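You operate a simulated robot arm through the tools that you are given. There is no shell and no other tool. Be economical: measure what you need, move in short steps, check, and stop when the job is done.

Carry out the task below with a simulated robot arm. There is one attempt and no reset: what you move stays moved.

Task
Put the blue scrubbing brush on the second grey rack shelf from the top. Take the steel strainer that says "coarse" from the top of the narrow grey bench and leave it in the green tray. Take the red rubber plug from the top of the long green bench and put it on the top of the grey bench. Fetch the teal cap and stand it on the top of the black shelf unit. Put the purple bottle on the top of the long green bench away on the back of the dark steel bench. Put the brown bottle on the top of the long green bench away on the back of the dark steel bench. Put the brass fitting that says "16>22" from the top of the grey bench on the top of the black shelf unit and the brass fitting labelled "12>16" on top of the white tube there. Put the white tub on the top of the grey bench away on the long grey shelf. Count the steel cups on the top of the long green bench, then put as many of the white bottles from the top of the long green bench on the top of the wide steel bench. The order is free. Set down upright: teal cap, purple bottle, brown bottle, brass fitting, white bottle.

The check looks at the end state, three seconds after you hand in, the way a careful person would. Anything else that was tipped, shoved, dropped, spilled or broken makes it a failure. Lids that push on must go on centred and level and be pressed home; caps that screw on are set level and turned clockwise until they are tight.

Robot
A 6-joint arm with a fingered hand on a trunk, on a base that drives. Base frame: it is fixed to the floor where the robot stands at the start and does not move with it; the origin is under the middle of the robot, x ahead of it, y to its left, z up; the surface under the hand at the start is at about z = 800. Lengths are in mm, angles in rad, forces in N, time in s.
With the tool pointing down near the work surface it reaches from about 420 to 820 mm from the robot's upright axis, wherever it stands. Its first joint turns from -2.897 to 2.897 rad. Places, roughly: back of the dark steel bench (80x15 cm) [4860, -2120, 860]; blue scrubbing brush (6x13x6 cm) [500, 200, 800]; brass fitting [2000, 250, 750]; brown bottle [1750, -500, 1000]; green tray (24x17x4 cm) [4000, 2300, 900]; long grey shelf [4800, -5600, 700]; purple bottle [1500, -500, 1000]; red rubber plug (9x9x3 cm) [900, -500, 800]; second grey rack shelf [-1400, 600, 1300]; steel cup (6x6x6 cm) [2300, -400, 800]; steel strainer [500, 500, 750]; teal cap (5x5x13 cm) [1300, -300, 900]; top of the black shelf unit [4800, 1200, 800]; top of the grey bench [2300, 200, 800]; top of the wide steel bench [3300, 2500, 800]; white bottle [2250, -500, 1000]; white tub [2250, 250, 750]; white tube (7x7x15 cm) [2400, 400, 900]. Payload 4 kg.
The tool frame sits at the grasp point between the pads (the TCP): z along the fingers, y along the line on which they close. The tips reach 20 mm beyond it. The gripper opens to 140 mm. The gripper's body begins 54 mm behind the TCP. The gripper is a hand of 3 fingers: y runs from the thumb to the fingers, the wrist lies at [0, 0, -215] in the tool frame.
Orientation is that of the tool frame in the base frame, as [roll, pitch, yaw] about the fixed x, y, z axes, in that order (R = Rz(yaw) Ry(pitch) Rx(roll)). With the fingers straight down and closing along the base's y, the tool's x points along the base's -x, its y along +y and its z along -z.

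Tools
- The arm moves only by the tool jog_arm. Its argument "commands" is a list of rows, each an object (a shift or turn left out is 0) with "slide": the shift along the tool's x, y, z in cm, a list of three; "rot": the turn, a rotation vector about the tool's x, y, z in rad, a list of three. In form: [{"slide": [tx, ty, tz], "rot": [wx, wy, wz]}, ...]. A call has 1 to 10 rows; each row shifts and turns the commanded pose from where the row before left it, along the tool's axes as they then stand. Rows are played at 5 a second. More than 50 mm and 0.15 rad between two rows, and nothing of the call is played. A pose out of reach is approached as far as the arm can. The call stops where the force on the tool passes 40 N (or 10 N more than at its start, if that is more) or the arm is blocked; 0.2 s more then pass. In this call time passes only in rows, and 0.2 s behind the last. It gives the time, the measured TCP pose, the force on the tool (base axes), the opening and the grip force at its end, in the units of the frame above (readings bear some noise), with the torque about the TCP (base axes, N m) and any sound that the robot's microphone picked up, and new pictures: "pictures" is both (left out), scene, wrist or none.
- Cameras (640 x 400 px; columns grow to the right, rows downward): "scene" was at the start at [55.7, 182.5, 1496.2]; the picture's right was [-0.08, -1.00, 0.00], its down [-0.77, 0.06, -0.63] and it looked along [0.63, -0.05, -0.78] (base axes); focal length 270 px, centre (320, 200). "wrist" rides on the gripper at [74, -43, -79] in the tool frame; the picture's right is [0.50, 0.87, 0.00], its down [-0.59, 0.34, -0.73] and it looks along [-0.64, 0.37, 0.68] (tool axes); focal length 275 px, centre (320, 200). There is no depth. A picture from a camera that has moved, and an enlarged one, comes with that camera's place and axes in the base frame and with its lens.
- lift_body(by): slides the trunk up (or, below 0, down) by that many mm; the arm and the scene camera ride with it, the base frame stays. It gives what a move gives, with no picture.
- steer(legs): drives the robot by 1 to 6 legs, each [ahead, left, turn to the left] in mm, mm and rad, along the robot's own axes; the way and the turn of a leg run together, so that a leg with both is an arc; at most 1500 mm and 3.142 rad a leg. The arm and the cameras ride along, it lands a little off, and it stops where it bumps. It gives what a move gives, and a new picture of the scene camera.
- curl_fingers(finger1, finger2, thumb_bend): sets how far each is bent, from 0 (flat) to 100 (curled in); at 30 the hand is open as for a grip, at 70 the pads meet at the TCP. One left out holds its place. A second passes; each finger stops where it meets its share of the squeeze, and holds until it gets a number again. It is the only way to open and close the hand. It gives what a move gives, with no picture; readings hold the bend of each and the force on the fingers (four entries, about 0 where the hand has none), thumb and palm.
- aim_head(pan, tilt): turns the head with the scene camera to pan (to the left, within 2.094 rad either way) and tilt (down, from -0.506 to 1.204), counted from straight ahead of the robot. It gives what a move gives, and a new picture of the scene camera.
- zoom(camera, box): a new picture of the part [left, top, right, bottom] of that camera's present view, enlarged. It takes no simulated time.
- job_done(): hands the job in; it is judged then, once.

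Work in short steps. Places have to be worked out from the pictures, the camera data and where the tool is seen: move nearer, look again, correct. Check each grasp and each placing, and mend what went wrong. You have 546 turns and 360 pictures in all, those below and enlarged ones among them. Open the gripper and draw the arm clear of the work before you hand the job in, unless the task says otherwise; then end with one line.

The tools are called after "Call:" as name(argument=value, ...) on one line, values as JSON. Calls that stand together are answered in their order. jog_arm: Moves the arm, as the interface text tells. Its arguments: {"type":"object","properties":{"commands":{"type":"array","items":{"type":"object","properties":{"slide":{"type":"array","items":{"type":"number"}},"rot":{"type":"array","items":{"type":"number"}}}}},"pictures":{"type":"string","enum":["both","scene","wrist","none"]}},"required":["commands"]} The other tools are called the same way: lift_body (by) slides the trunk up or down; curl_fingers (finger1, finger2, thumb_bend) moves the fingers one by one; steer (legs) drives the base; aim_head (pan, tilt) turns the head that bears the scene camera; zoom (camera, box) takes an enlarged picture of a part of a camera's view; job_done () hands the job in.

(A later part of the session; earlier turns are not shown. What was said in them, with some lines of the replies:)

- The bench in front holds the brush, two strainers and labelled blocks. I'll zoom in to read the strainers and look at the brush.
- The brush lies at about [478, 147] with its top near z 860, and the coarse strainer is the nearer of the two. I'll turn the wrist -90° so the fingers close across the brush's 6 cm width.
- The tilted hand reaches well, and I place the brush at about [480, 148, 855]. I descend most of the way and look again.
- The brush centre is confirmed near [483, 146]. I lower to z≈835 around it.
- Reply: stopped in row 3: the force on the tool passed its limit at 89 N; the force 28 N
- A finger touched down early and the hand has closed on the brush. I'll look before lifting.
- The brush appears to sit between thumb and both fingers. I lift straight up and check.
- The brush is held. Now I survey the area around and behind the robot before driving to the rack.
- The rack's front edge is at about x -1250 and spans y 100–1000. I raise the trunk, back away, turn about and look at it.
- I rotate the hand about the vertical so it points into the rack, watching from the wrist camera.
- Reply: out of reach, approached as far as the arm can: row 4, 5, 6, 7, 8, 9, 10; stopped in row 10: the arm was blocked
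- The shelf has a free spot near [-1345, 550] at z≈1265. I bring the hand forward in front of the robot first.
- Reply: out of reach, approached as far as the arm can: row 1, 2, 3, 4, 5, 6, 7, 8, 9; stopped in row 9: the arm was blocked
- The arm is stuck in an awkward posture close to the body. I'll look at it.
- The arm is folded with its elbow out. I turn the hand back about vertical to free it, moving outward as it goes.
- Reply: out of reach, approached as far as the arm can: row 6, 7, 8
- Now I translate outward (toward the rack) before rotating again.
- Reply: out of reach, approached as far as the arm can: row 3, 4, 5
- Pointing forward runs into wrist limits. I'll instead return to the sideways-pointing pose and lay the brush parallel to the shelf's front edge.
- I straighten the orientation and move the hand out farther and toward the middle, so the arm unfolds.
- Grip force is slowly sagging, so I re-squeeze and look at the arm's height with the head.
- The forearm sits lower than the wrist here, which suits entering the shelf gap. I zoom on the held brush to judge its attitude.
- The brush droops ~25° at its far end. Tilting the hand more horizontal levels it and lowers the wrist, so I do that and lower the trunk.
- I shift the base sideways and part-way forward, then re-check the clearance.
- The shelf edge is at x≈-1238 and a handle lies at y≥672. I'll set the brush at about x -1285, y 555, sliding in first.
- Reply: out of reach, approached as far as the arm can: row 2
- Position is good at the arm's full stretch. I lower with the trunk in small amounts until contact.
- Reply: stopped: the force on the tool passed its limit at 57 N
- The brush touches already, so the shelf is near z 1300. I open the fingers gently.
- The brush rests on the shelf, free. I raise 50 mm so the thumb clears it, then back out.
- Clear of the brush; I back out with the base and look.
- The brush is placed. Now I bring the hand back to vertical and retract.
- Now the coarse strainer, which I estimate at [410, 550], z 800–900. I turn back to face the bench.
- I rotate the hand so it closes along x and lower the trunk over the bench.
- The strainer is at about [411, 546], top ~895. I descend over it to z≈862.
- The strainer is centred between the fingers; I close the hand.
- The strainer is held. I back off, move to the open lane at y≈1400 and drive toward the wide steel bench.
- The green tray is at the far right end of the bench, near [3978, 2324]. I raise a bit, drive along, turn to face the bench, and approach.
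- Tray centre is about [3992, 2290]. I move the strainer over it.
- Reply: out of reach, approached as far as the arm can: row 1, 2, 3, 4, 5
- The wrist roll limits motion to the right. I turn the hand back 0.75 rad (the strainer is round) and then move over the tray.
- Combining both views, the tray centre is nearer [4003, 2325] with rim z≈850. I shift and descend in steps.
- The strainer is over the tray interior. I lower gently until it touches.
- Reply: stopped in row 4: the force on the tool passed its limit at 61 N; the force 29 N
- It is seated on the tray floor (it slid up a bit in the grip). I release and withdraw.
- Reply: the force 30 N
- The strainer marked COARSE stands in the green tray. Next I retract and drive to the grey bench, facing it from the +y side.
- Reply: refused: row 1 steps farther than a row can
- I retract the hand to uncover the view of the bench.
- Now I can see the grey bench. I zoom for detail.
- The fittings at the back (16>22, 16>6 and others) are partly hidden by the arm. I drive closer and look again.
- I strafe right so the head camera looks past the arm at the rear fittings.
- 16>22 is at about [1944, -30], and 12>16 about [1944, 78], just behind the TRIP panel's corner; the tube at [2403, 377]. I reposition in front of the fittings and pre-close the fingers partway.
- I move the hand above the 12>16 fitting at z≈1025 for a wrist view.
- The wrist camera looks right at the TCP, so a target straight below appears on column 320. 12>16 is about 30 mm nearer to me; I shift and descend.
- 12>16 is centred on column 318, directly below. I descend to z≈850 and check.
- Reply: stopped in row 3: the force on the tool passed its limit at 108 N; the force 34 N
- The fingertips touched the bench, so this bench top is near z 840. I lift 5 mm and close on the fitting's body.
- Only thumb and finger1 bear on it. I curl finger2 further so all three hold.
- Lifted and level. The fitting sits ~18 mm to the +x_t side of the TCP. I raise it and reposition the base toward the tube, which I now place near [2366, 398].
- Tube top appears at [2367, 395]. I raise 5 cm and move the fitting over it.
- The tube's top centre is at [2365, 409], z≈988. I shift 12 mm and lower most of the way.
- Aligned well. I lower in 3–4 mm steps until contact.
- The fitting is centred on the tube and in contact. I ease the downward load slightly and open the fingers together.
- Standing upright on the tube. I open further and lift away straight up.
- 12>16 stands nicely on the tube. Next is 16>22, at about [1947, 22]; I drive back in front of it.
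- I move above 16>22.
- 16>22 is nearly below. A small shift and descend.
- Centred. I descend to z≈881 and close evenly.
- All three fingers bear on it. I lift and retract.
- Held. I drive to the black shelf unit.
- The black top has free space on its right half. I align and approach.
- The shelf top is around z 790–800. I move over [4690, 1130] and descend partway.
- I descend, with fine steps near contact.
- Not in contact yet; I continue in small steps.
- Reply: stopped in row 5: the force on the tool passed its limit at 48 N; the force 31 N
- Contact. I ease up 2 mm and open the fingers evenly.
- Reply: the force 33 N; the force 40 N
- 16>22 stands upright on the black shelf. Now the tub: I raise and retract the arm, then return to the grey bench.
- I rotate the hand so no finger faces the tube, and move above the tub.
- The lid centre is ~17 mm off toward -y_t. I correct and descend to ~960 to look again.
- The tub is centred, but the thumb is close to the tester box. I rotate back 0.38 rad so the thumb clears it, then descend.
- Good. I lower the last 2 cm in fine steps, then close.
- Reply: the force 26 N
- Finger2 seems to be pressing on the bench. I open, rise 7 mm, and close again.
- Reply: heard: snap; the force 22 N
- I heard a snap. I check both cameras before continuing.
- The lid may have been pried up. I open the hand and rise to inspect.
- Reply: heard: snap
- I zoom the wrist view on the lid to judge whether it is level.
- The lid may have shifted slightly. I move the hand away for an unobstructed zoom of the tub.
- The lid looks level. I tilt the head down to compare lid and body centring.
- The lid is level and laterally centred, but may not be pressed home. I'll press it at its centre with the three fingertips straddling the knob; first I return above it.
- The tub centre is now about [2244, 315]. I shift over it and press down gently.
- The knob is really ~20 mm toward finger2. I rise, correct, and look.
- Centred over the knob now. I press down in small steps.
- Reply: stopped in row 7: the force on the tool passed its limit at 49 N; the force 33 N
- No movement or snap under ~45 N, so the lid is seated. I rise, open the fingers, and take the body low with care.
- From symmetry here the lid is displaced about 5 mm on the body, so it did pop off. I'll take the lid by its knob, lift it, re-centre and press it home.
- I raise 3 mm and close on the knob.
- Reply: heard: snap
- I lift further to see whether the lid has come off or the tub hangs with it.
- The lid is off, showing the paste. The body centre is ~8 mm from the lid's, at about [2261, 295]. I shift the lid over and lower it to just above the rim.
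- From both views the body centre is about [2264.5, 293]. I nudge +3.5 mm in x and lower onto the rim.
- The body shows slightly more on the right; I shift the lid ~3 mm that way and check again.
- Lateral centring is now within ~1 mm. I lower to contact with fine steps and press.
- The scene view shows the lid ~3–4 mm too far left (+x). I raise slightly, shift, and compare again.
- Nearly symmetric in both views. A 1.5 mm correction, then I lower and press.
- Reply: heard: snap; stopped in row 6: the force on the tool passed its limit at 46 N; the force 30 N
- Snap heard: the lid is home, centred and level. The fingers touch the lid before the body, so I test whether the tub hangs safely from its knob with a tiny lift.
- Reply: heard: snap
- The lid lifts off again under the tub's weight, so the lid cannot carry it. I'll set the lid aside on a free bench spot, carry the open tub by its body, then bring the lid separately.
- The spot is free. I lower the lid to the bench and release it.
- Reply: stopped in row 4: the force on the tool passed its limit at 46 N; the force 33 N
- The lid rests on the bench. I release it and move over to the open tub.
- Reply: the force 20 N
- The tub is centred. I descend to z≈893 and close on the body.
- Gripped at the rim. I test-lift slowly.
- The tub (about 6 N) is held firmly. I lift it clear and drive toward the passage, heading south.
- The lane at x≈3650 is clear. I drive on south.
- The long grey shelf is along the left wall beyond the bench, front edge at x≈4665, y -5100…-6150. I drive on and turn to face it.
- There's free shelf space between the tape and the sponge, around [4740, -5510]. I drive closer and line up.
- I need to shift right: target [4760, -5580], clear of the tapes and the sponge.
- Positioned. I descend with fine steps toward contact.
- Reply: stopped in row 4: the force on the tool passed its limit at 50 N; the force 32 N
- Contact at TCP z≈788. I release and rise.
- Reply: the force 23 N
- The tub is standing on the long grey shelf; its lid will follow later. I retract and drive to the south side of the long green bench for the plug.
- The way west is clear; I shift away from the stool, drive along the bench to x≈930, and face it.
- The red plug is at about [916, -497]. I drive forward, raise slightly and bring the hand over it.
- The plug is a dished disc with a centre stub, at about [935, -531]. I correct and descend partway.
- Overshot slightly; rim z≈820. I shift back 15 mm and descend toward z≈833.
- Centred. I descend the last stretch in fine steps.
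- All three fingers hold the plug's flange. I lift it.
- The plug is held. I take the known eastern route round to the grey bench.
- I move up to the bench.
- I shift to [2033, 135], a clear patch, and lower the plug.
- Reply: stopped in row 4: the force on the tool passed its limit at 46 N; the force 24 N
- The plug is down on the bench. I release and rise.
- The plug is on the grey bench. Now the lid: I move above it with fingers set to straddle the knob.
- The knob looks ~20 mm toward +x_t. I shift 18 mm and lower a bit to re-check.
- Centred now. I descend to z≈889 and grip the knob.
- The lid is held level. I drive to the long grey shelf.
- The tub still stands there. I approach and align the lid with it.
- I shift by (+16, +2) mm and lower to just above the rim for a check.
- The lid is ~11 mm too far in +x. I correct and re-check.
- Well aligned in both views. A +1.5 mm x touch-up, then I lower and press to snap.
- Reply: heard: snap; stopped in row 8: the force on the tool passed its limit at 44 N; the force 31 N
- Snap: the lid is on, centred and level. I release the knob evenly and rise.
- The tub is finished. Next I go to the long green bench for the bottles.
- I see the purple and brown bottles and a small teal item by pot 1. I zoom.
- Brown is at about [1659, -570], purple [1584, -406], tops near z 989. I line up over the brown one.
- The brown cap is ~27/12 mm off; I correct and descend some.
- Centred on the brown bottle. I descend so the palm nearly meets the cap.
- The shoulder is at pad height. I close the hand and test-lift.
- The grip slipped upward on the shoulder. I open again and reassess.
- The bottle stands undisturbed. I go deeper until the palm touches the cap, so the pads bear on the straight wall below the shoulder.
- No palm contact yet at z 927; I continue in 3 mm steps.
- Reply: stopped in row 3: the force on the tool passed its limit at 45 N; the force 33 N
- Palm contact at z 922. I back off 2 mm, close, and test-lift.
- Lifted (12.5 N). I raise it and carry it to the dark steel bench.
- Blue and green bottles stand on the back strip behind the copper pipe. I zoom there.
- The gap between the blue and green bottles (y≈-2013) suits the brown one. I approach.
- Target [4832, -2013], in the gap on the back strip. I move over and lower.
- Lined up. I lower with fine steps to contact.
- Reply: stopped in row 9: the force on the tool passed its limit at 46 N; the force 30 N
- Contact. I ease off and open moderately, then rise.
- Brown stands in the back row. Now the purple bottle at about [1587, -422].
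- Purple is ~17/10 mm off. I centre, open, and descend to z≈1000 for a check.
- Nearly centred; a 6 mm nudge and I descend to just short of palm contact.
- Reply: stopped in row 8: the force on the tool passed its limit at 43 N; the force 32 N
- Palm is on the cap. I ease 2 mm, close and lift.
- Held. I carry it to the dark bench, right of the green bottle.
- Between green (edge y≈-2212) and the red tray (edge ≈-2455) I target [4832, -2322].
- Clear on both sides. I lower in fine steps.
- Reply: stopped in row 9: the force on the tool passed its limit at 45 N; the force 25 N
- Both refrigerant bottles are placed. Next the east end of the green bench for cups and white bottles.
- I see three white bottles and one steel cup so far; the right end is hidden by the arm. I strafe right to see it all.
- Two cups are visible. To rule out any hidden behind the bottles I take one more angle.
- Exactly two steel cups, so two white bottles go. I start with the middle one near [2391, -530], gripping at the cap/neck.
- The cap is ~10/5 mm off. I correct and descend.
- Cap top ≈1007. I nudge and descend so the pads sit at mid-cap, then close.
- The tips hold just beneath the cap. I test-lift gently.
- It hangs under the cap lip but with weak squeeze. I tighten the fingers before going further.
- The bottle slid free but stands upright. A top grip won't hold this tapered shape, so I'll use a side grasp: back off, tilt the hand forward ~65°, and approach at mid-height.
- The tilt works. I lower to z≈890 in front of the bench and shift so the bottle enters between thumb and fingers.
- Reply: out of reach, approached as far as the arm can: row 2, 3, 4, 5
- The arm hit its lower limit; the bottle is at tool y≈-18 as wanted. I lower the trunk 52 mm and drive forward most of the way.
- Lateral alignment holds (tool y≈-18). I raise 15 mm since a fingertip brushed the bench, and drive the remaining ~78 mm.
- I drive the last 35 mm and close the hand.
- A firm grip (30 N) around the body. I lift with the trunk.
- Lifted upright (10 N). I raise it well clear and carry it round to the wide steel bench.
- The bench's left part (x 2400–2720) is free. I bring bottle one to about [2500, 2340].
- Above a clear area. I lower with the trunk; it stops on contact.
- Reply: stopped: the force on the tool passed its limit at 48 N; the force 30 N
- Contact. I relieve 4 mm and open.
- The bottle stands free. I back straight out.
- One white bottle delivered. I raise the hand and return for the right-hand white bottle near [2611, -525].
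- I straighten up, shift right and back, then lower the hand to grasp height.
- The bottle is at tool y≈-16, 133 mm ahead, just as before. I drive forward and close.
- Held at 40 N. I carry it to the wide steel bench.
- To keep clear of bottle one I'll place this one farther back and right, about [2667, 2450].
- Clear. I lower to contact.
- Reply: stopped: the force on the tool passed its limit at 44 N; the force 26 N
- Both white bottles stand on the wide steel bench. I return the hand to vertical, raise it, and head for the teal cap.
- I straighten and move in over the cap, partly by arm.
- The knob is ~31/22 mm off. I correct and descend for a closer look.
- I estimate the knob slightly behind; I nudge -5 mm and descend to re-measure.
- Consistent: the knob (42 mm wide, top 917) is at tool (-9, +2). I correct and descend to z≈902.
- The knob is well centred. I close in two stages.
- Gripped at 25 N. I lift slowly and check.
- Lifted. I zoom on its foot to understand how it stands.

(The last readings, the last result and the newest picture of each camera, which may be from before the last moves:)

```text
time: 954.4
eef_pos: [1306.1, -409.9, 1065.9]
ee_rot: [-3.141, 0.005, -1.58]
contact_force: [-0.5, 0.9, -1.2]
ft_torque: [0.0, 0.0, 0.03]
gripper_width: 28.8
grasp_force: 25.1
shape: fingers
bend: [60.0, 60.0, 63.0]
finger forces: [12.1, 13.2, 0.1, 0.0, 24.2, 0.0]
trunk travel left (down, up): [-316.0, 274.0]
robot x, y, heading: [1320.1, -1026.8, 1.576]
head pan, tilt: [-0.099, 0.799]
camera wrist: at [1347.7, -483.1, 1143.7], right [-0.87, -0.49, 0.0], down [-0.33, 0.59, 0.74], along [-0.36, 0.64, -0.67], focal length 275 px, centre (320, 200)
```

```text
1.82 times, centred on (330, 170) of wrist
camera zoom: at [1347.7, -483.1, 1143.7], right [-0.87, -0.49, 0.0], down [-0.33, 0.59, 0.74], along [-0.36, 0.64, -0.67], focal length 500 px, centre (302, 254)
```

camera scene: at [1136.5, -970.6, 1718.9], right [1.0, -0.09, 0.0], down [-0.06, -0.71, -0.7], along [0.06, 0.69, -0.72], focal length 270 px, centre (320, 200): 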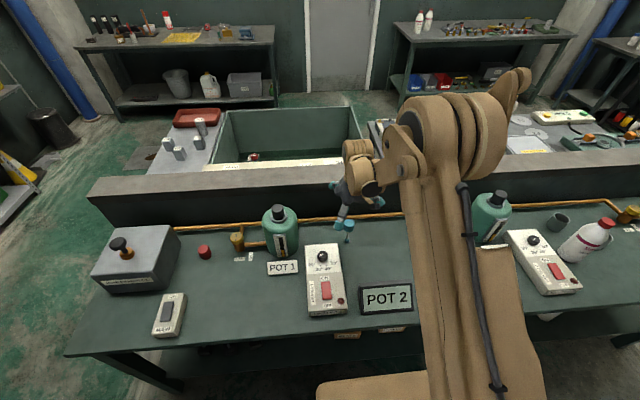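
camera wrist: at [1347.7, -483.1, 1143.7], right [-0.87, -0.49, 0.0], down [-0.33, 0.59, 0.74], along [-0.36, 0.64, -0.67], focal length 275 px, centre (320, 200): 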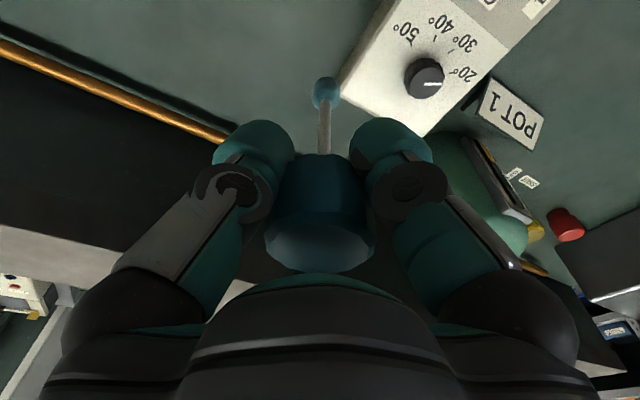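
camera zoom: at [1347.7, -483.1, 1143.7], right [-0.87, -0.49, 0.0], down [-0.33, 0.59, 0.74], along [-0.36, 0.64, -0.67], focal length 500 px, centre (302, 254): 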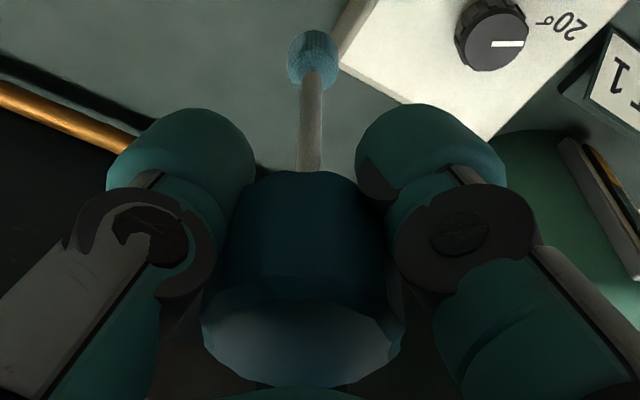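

It is a cap with a wand that stood wand-down; I keep that attitude. I carry it to the black shelf unit.

Call:
steer(legs=[[-250, 0, 0], [0, 0, -1.578], [1500, 0, 0], [730, 0, 0], [0, 0, 1.571], [1500, 0, 0]])

Call:
steer(legs=[[815, 0, 0], [0, 0, -1.571], [440, 0, 0]])

```text
time: 981.6
eef_pos: [3511.5, 865.8, 1066.0]
ee_rot: [-3.141, 0.005, -1.578]
contact_force: [0.2, 0.4, 0.4]
ft_torque: [0.0, 0.0, 0.01]
gripper_width: 27.2
grasp_force: 22.5
shape: fingers
bend: [60.0, 59.0, 63.0]
finger forces: [9.3, 13.9, 0.0, 0.0, 22.9, 0.0]
trunk travel left (down, up): [-316.0, 274.0]
robot x, y, heading: [3524.0, 243.7, 1.583]
head pan, tilt: [-0.099, 0.799]
camera scene: at [3342.9, 301.9, 1718.9], right [1.0, -0.09, 0.0], down [-0.06, -0.71, -0.7], along [0.06, 0.69, -0.72], focal length 270 px, centre (320, 200)
```

scene: 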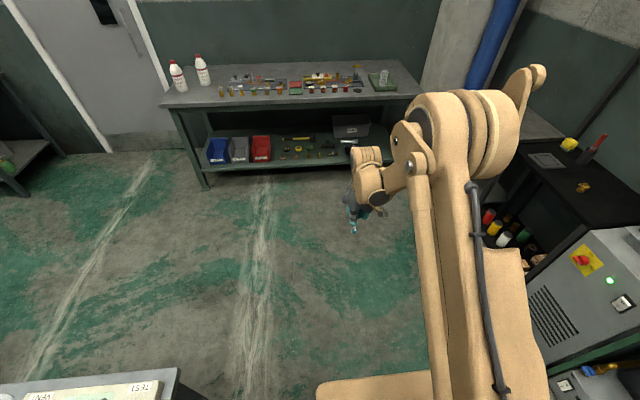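

```text
time: 992.0
eef_pos: [4572.2, 1088.3, 1064.3]
ee_rot: [3.141, 0.005, -3.135]
contact_force: [1.1, 0.4, 0.0]
ft_torque: [0.01, 0.01, -0.02]
gripper_width: 26.6
grasp_force: 23.1
shape: fingers
bend: [61.0, 59.0, 63.0]
finger forces: [8.8, 14.1, 0.0, 0.0, 22.6, 0.0]
trunk travel left (down, up): [-316.0, 274.0]
robot x, y, heading: [3950.0, 1066.0, 0.024]
head pan, tilt: [-0.099, 0.799]
camera scene: at [4008.4, 1247.5, 1718.9], right [-0.07, -1.0, 0.0], down [-0.72, 0.05, -0.7], along [0.69, -0.05, -0.72], focal length 270 px, centre (320, 200)
```

scene: 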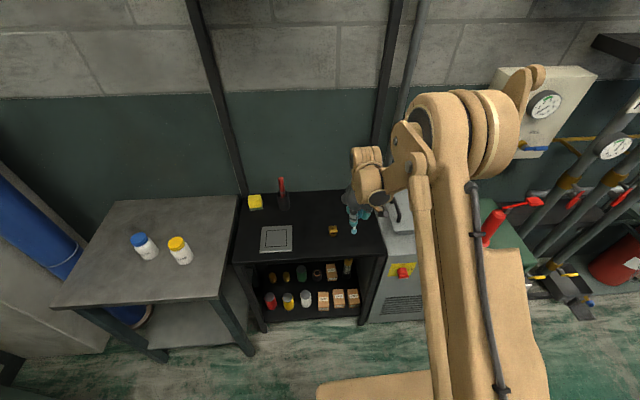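

The fitting still stands there. I aim for [4790, 1045], behind and right of it.

Call:
steer(legs=[[90, 0, -0.024]])

Call:
jog_arm(commands=[{"slide": [-3.3, -0.7, 0]}, {"slide": [-3.3, -0.7, 0]}, {"slide": [-3.3, -0.7, 0]}, {"slide": [-3.0, -0.6, 1]}, {"slide": [0, 0, 4]}, {"slide": [0, 0, 4]}], pictures="both")

```text
time: 993.1
eef_pos: [4662.5, 1073.9, 1064.4]
ee_rot: [3.141, 0.004, 3.123]
contact_force: [-0.1, 0.1, -0.6]
ft_torque: [0.0, -0.02, 0.04]
gripper_width: 26.5
grasp_force: 22.6
shape: fingers
bend: [61.0, 59.0, 63.0]
finger forces: [8.8, 14.0, 0.1, 0.1, 22.7, 0.0]
trunk travel left (down, up): [-316.0, 274.0]
robot x, y, heading: [4036.8, 1066.3, 0.004]
head pan, tilt: [-0.099, 0.799]
camera scene: at [4102.7, 1247.1, 1718.8], right [-0.1, -1.0, 0.0], down [-0.71, 0.07, -0.7], along [0.69, -0.07, -0.72], focal length 270 px, centre (320, 200)
```

scene: 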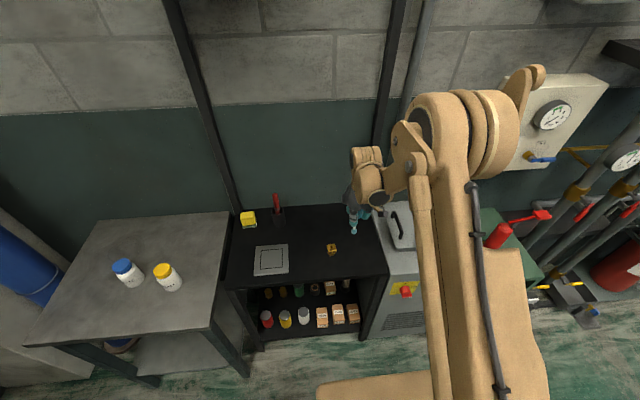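

```text
time: 994.5
eef_pos: [4791.0, 1044.3, 973.7]
ee_rot: [-3.141, 0.005, 3.123]
contact_force: [0.2, -0.9, -1.0]
ft_torque: [0.01, 0.0, 0.02]
gripper_width: 26.7
grasp_force: 23.0
shape: fingers
bend: [61.0, 59.0, 63.0]
finger forces: [9.0, 14.2, 0.1, 0.0, 22.6, 0.1]
trunk travel left (down, up): [-316.0, 274.0]
robot x, y, heading: [4041.7, 1070.2, -0.0]
head pan, tilt: [-0.099, 0.799]
camera scene: at [4101.8, 1247.2, 1718.9], right [-0.1, -1.0, 0.0], down [-0.71, 0.07, -0.7], along [0.69, -0.07, -0.72], focal length 270 px, centre (320, 200)
camera wrist: at [4715.4, 1003.4, 1050.9], right [-0.48, 0.88, 0.0], down [0.59, 0.33, 0.74], along [0.65, 0.35, -0.68], focal length 275 px, centre (320, 200)
```

scene: 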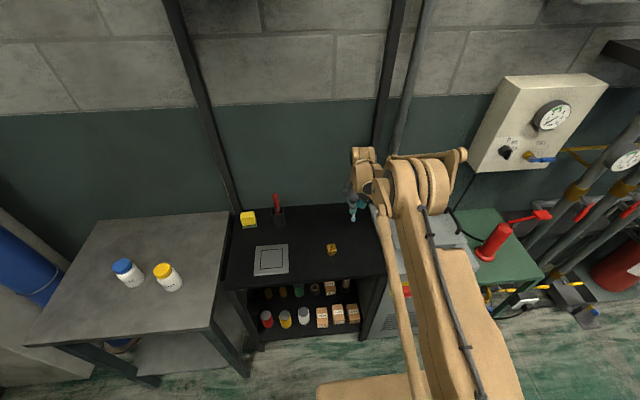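
wrist: 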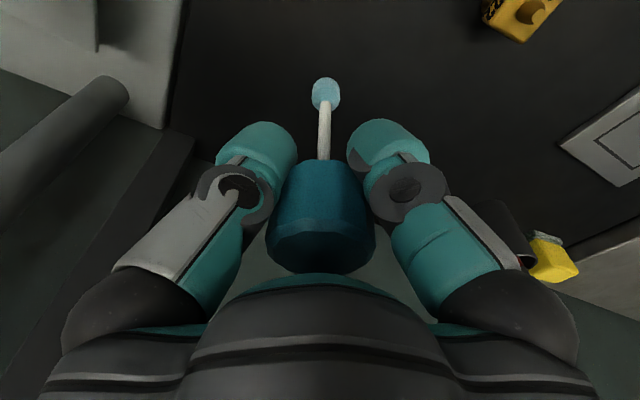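

I remove its ~2° lean with a small wrist rotation, then lower in fine steps.

Call:
jog_arm(commands=[{"rot": [0.034, -0.019, 0]}, {"slide": [0, 0, 3.5]}, {"slide": [0, 0, 2]}, {"slide": [0, 0, 0.8]}, {"slide": [0, 0, 0.4]}, {"slide": [0, 0, 0.3]}, {"slide": [0, 0, 0.3]}, {"slide": [0, 0, 0.2]}, {"slide": [0, 0, 0.2]}], pictures="wrist")

```text
time: 996.5
eef_pos: [4781.9, 1042.0, 911.0]
ee_rot: [-3.106, 0.029, 3.122]
contact_force: [-0.3, -0.2, -0.1]
ft_torque: [0.01, 0.0, 0.02]
gripper_width: 26.5
grasp_force: 22.5
shape: fingers
bend: [61.0, 59.0, 63.0]
finger forces: [9.0, 14.1, 0.1, 0.1, 22.5, 0.0]
out of reach, approached as far as the arm can: row 4, 6, 8
trunk travel left (down, up): [-316.0, 274.0]
robot x, y, heading: [4043.5, 1065.0, 0.006]
head pan, tilt: [-0.099, 0.799]
camera wrist: at [4704.1, 1003.4, 988.1], right [-0.48, 0.87, -0.04], down [0.57, 0.35, 0.74], along [0.66, 0.33, -0.67], focal length 275 px, centre (320, 200)
```

wrist: 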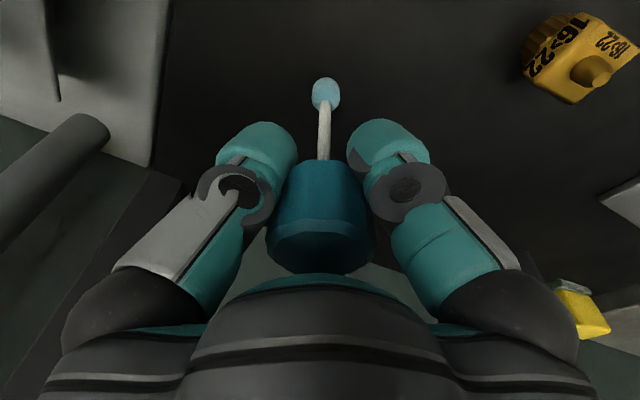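

I use the trunk for the rest, in small amounts.

Call:
lift_body(by=-9)

Call:
lift_body(by=-4)

Call:
lift_body(by=-3)

```text
time: 997.1
eef_pos: [4782.7, 1041.1, 901.3]
ee_rot: [-3.108, 0.029, 3.123]
contact_force: [-0.7, 1.2, -0.3]
ft_torque: [-0.03, 0.02, -0.03]
gripper_width: 26.6
grasp_force: 22.5
shape: fingers
bend: [61.0, 59.0, 63.0]
finger forces: [9.0, 14.2, 0.0, 0.1, 22.4, 0.0]
trunk travel left (down, up): [-307.0, 283.0]
robot x, y, heading: [4038.4, 1068.3, 0.002]
head pan, tilt: [-0.099, 0.799]
```

```text
time: 997.7
eef_pos: [4781.8, 1040.5, 898.1]
ee_rot: [-3.108, 0.028, 3.123]
contact_force: [1.6, -0.4, 17.7]
ft_torque: [-0.01, -0.06, 0.01]
gripper_width: 25.9
grasp_force: 25.6
shape: fingers
bend: [61.0, 59.0, 64.0]
finger forces: [10.9, 15.7, 0.1, 0.0, 24.7, 0.1]
trunk travel left (down, up): [-303.0, 287.0]
robot x, y, heading: [4041.4, 1062.2, -0.0]
head pan, tilt: [-0.099, 0.799]
```

```text
time: 998.2
eef_pos: [4780.3, 1041.1, 896.4]
ee_rot: [-3.106, 0.03, 3.124]
contact_force: [0.5, -2.6, 36.8]
ft_torque: [-0.12, -0.14, -0.04]
gripper_width: 24.7
grasp_force: 29.8
shape: fingers
bend: [61.0, 59.0, 64.0]
finger forces: [13.8, 17.3, 0.0, 0.0, 28.5, 0.0]
trunk travel left (down, up): [-300.0, 290.0]
robot x, y, heading: [4039.7, 1065.5, -0.003]
head pan, tilt: [-0.099, 0.799]
```

In contact. I relieve the load, then open the fingers evenly by a little.

Call:
lift_body(by=4)

Call:
curl_fingers(finger1=57, finger2=56, thumb_bend=58)

Call:
zoom(camera="wrist", box=[0, 0, 640, 400])

```text
time: 998.7
eef_pos: [4781.6, 1041.6, 897.5]
ee_rot: [-3.107, 0.028, 3.125]
contact_force: [0.2, -0.7, 4.7]
ft_torque: [-0.1, 0.06, 0.03]
gripper_width: 25.0
grasp_force: 24.9
shape: fingers
bend: [61.0, 59.0, 64.0]
finger forces: [12.0, 14.5, 0.0, 0.0, 24.1, 0.0]
trunk travel left (down, up): [-304.0, 286.0]
robot x, y, heading: [4041.2, 1067.4, -0.003]
head pan, tilt: [-0.099, 0.799]
```

```text
time: 999.7
eef_pos: [4782.2, 1041.1, 897.9]
ee_rot: [-3.107, 0.027, 3.123]
contact_force: [0.1, 0.7, 0.1]
ft_torque: [0.01, 0.0, 0.0]
gripper_width: 42.8
grasp_force: 0.1
shape: fingers
bend: [56.0, 56.0, 57.0]
finger forces: [0.0, 0.0, 0.0, 0.0, 0.0, 0.1]
trunk travel left (down, up): [-304.0, 286.0]
robot x, y, heading: [4036.3, 1072.6, -0.003]
head pan, tilt: [-0.099, 0.799]
```

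```text
1.00 times, centred on (320, 200) of wrist (not enlarged: the box is as wide or as high as the picture)
camera zoom: at [4704.1, 1003.5, 976.1], right [-0.48, 0.87, -0.04], down [0.57, 0.35, 0.74], along [0.66, 0.33, -0.67], focal length 275 px, centre (320, 200)
```

zoom: 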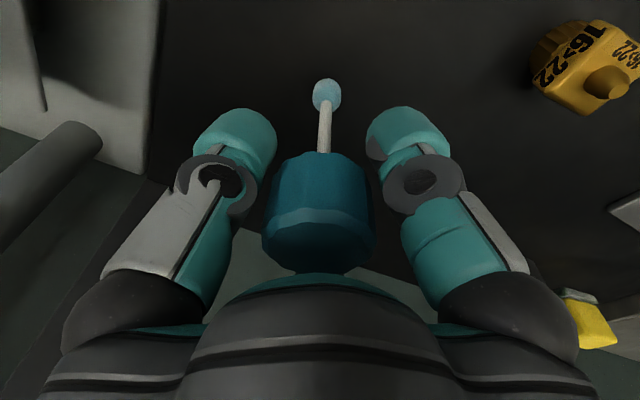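

It stands free with zero finger force. I open further and check it stays.

Call:
curl_fingers(finger1=40, finger2=40, thumb_bend=40)

Call:
lift_body(by=90)

Call:
zoom(camera="wrist", box=[0, 0, 640, 400])

```text
time: 1000.7
eef_pos: [4782.3, 1042.4, 898.1]
ee_rot: [-3.107, 0.029, 3.121]
contact_force: [0.3, 1.0, 0.1]
ft_torque: [0.01, -0.01, 0.04]
gripper_width: 94.5
grasp_force: 0.1
shape: fingers
bend: [40.0, 40.0, 40.0]
finger forces: [0.0, 0.0, 0.0, 0.0, 0.1, 0.0]
trunk travel left (down, up): [-304.0, 286.0]
robot x, y, heading: [4038.3, 1064.0, 0.0]
head pan, tilt: [-0.099, 0.799]
```

```text
time: 1002.0
eef_pos: [4781.3, 1042.3, 987.9]
ee_rot: [-3.108, 0.03, 3.122]
contact_force: [0.4, 0.7, 0.2]
ft_torque: [-0.01, 0.0, -0.01]
gripper_width: 94.5
grasp_force: 0.0
shape: fingers
bend: [40.0, 40.0, 40.0]
finger forces: [0.0, 0.0, 0.0, 0.0, 0.1, 0.1]
trunk travel left (down, up): [-394.0, 196.0]
robot x, y, heading: [4040.7, 1066.7, -0.003]
head pan, tilt: [-0.099, 0.799]
```

```text
1.00 times, centred on (320, 200) of wrist (not enlarged: the box is as wide or as high as the picture)
camera zoom: at [4704.2, 1003.5, 1065.9], right [-0.48, 0.87, -0.04], down [0.57, 0.35, 0.74], along [0.66, 0.33, -0.67], focal length 275 px, centre (320, 200)
```

zoom: 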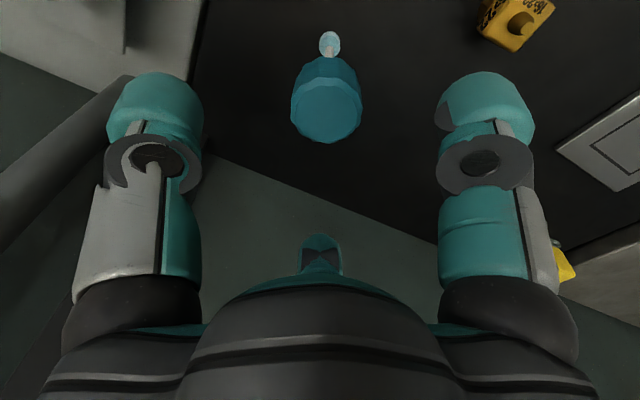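

It stands upright on its own. I withdraw the arm and base and verify.

Call:
jog_arm(commands=[{"slide": [0, 0, -4]}, {"slide": [4.5, 0, 0]}, {"slide": [4.5, 0, 0]}, {"slide": [4.5, 0, 0]}], pictures="none")

Call:
steer(legs=[[-300, 0, 0]])

Call:
zoom(camera="scene", box=[220, 150, 420, 290])

```text
time: 1003.0
eef_pos: [4646.6, 1043.3, 1026.8]
ee_rot: [-3.105, 0.027, 3.121]
contact_force: [-0.2, 0.8, -0.6]
ft_torque: [-0.01, -0.01, 0.01]
gripper_width: 94.8
grasp_force: 0.0
shape: fingers
bend: [40.0, 40.0, 40.0]
finger forces: [0.0, 0.0, 0.1, 0.0, 0.0, 0.1]
trunk travel left (down, up): [-394.0, 196.0]
robot x, y, heading: [4043.9, 1069.7, -0.006]
head pan, tilt: [-0.099, 0.799]
```

```text
time: 1005.0
eef_pos: [4345.5, 1043.8, 1026.7]
ee_rot: [-3.108, 0.028, 3.121]
contact_force: [-0.6, 0.2, 0.2]
ft_torque: [-0.01, -0.01, 0.04]
gripper_width: 94.7
grasp_force: 0.0
shape: fingers
bend: [40.0, 40.0, 40.0]
finger forces: [0.0, 0.0, 0.0, 0.1, 0.0, 0.0]
trunk travel left (down, up): [-394.0, 196.0]
robot x, y, heading: [3740.6, 1065.3, -0.006]
head pan, tilt: [-0.099, 0.799]
camera scene: at [3798.5, 1247.1, 1797.0], right [-0.1, -0.99, 0.0], down [-0.71, 0.07, -0.7], along [0.69, -0.07, -0.72], focal length 270 px, centre (320, 200)
```

scene: 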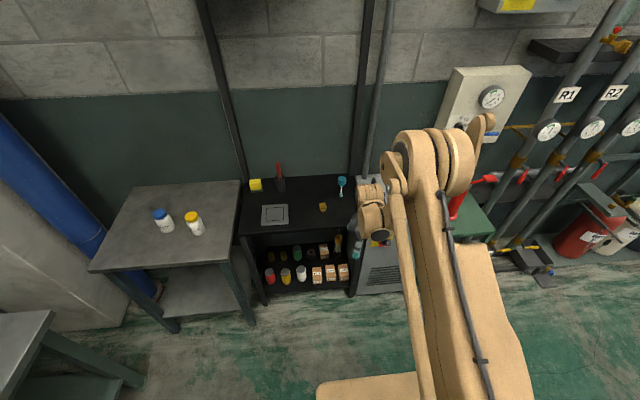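

```text
2.86 times, centred on (320, 220) of scene
camera zoom: at [3798.5, 1247.1, 1797.0], right [-0.1, -0.99, 0.0], down [-0.71, 0.07, -0.7], along [0.69, -0.07, -0.72], focal length 772 px, centre (320, 143)
```

zoom: 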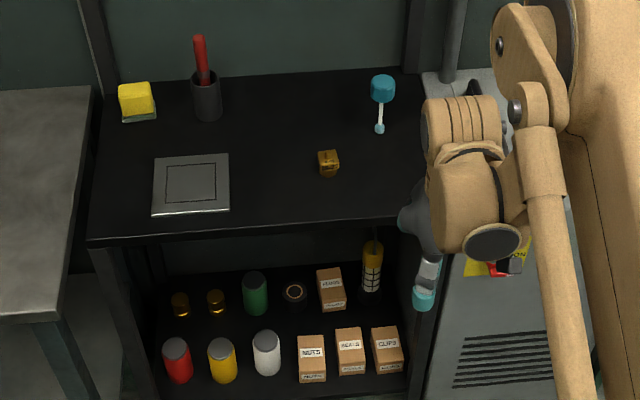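

The cap and fitting both stand well. As a last check I turn to view the grey bench.

Call:
steer(legs=[[0, 0, -1.5], [0, 0, -0.9]])

Call:
aim_head(pan=-0.1, tilt=0.45)

Call:
zoom(camera="scene", box=[200, 120, 440, 270])

```text
time: 1011.4
eef_pos: [3274.7, 675.8, 1026.1]
ee_rot: [-3.106, 0.028, 0.718]
contact_force: [0.0, -0.1, 0.3]
ft_torque: [0.0, 0.03, 0.03]
gripper_width: 94.8
grasp_force: 0.1
shape: fingers
bend: [40.0, 40.0, 40.0]
finger forces: [0.0, 0.0, 0.0, 0.0, 0.0, 0.0]
trunk travel left (down, up): [-394.0, 196.0]
robot x, y, heading: [3737.6, 1067.2, -2.405]
head pan, tilt: [-0.099, 0.799]
camera scene: at [3815.9, 889.3, 1797.0], right [-0.59, 0.8, 0.0], down [0.58, 0.43, -0.7], along [-0.56, -0.41, -0.72], focal length 270 px, centre (320, 200)
```

scene: 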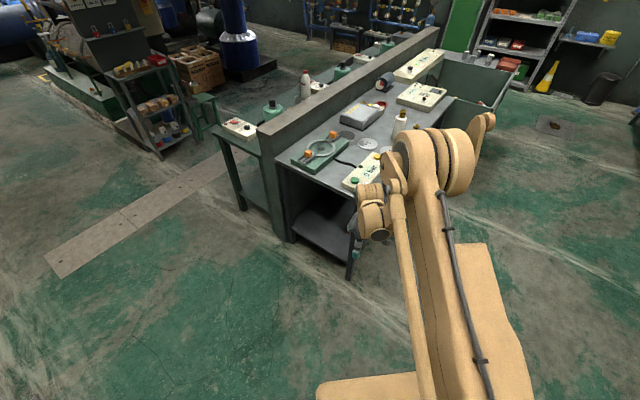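

```text
time: 1012.2
eef_pos: [3274.8, 676.7, 1027.4]
ee_rot: [-3.106, 0.029, 0.718]
contact_force: [0.4, -0.6, -0.5]
ft_torque: [0.01, -0.01, 0.01]
gripper_width: 94.9
grasp_force: 0.1
shape: fingers
bend: [40.0, 40.0, 40.0]
finger forces: [0.1, 0.0, 0.0, 0.1, 0.0, 0.0]
trunk travel left (down, up): [-394.0, 196.0]
robot x, y, heading: [3740.3, 1067.5, -2.401]
head pan, tilt: [-0.099, 0.45]
camera scene: at [3807.0, 882.5, 1827.3], right [-0.59, 0.8, 0.0], down [0.35, 0.26, -0.9], along [-0.72, -0.53, -0.44], focal length 270 px, centre (320, 200)
```

scene: 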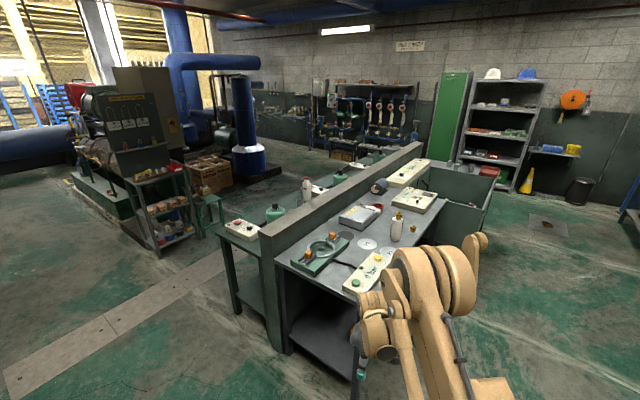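

```text
2.67 times, centred on (320, 195) of scene
camera zoom: at [3807.0, 882.5, 1827.3], right [-0.59, 0.8, 0.0], down [0.35, 0.26, -0.9], along [-0.72, -0.53, -0.44], focal length 721 px, centre (320, 213)
```

zoom: 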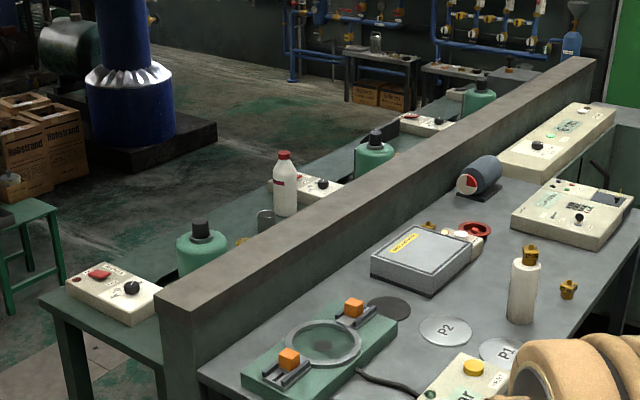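

Everything is as intended: 12>16 on the tube, the plug on the grey bench, and the remaining bottle and cups undisturbed. The gripper is open and clear, so I hand in.

Call:
job_done()

```text
The job is handed in.
```

I moved everything on the list and handed the job in. There were two steel cups, so two white bottles went to the wide steel bench. The tub's lid came off along the way, but it is pressed back on and clicked home.
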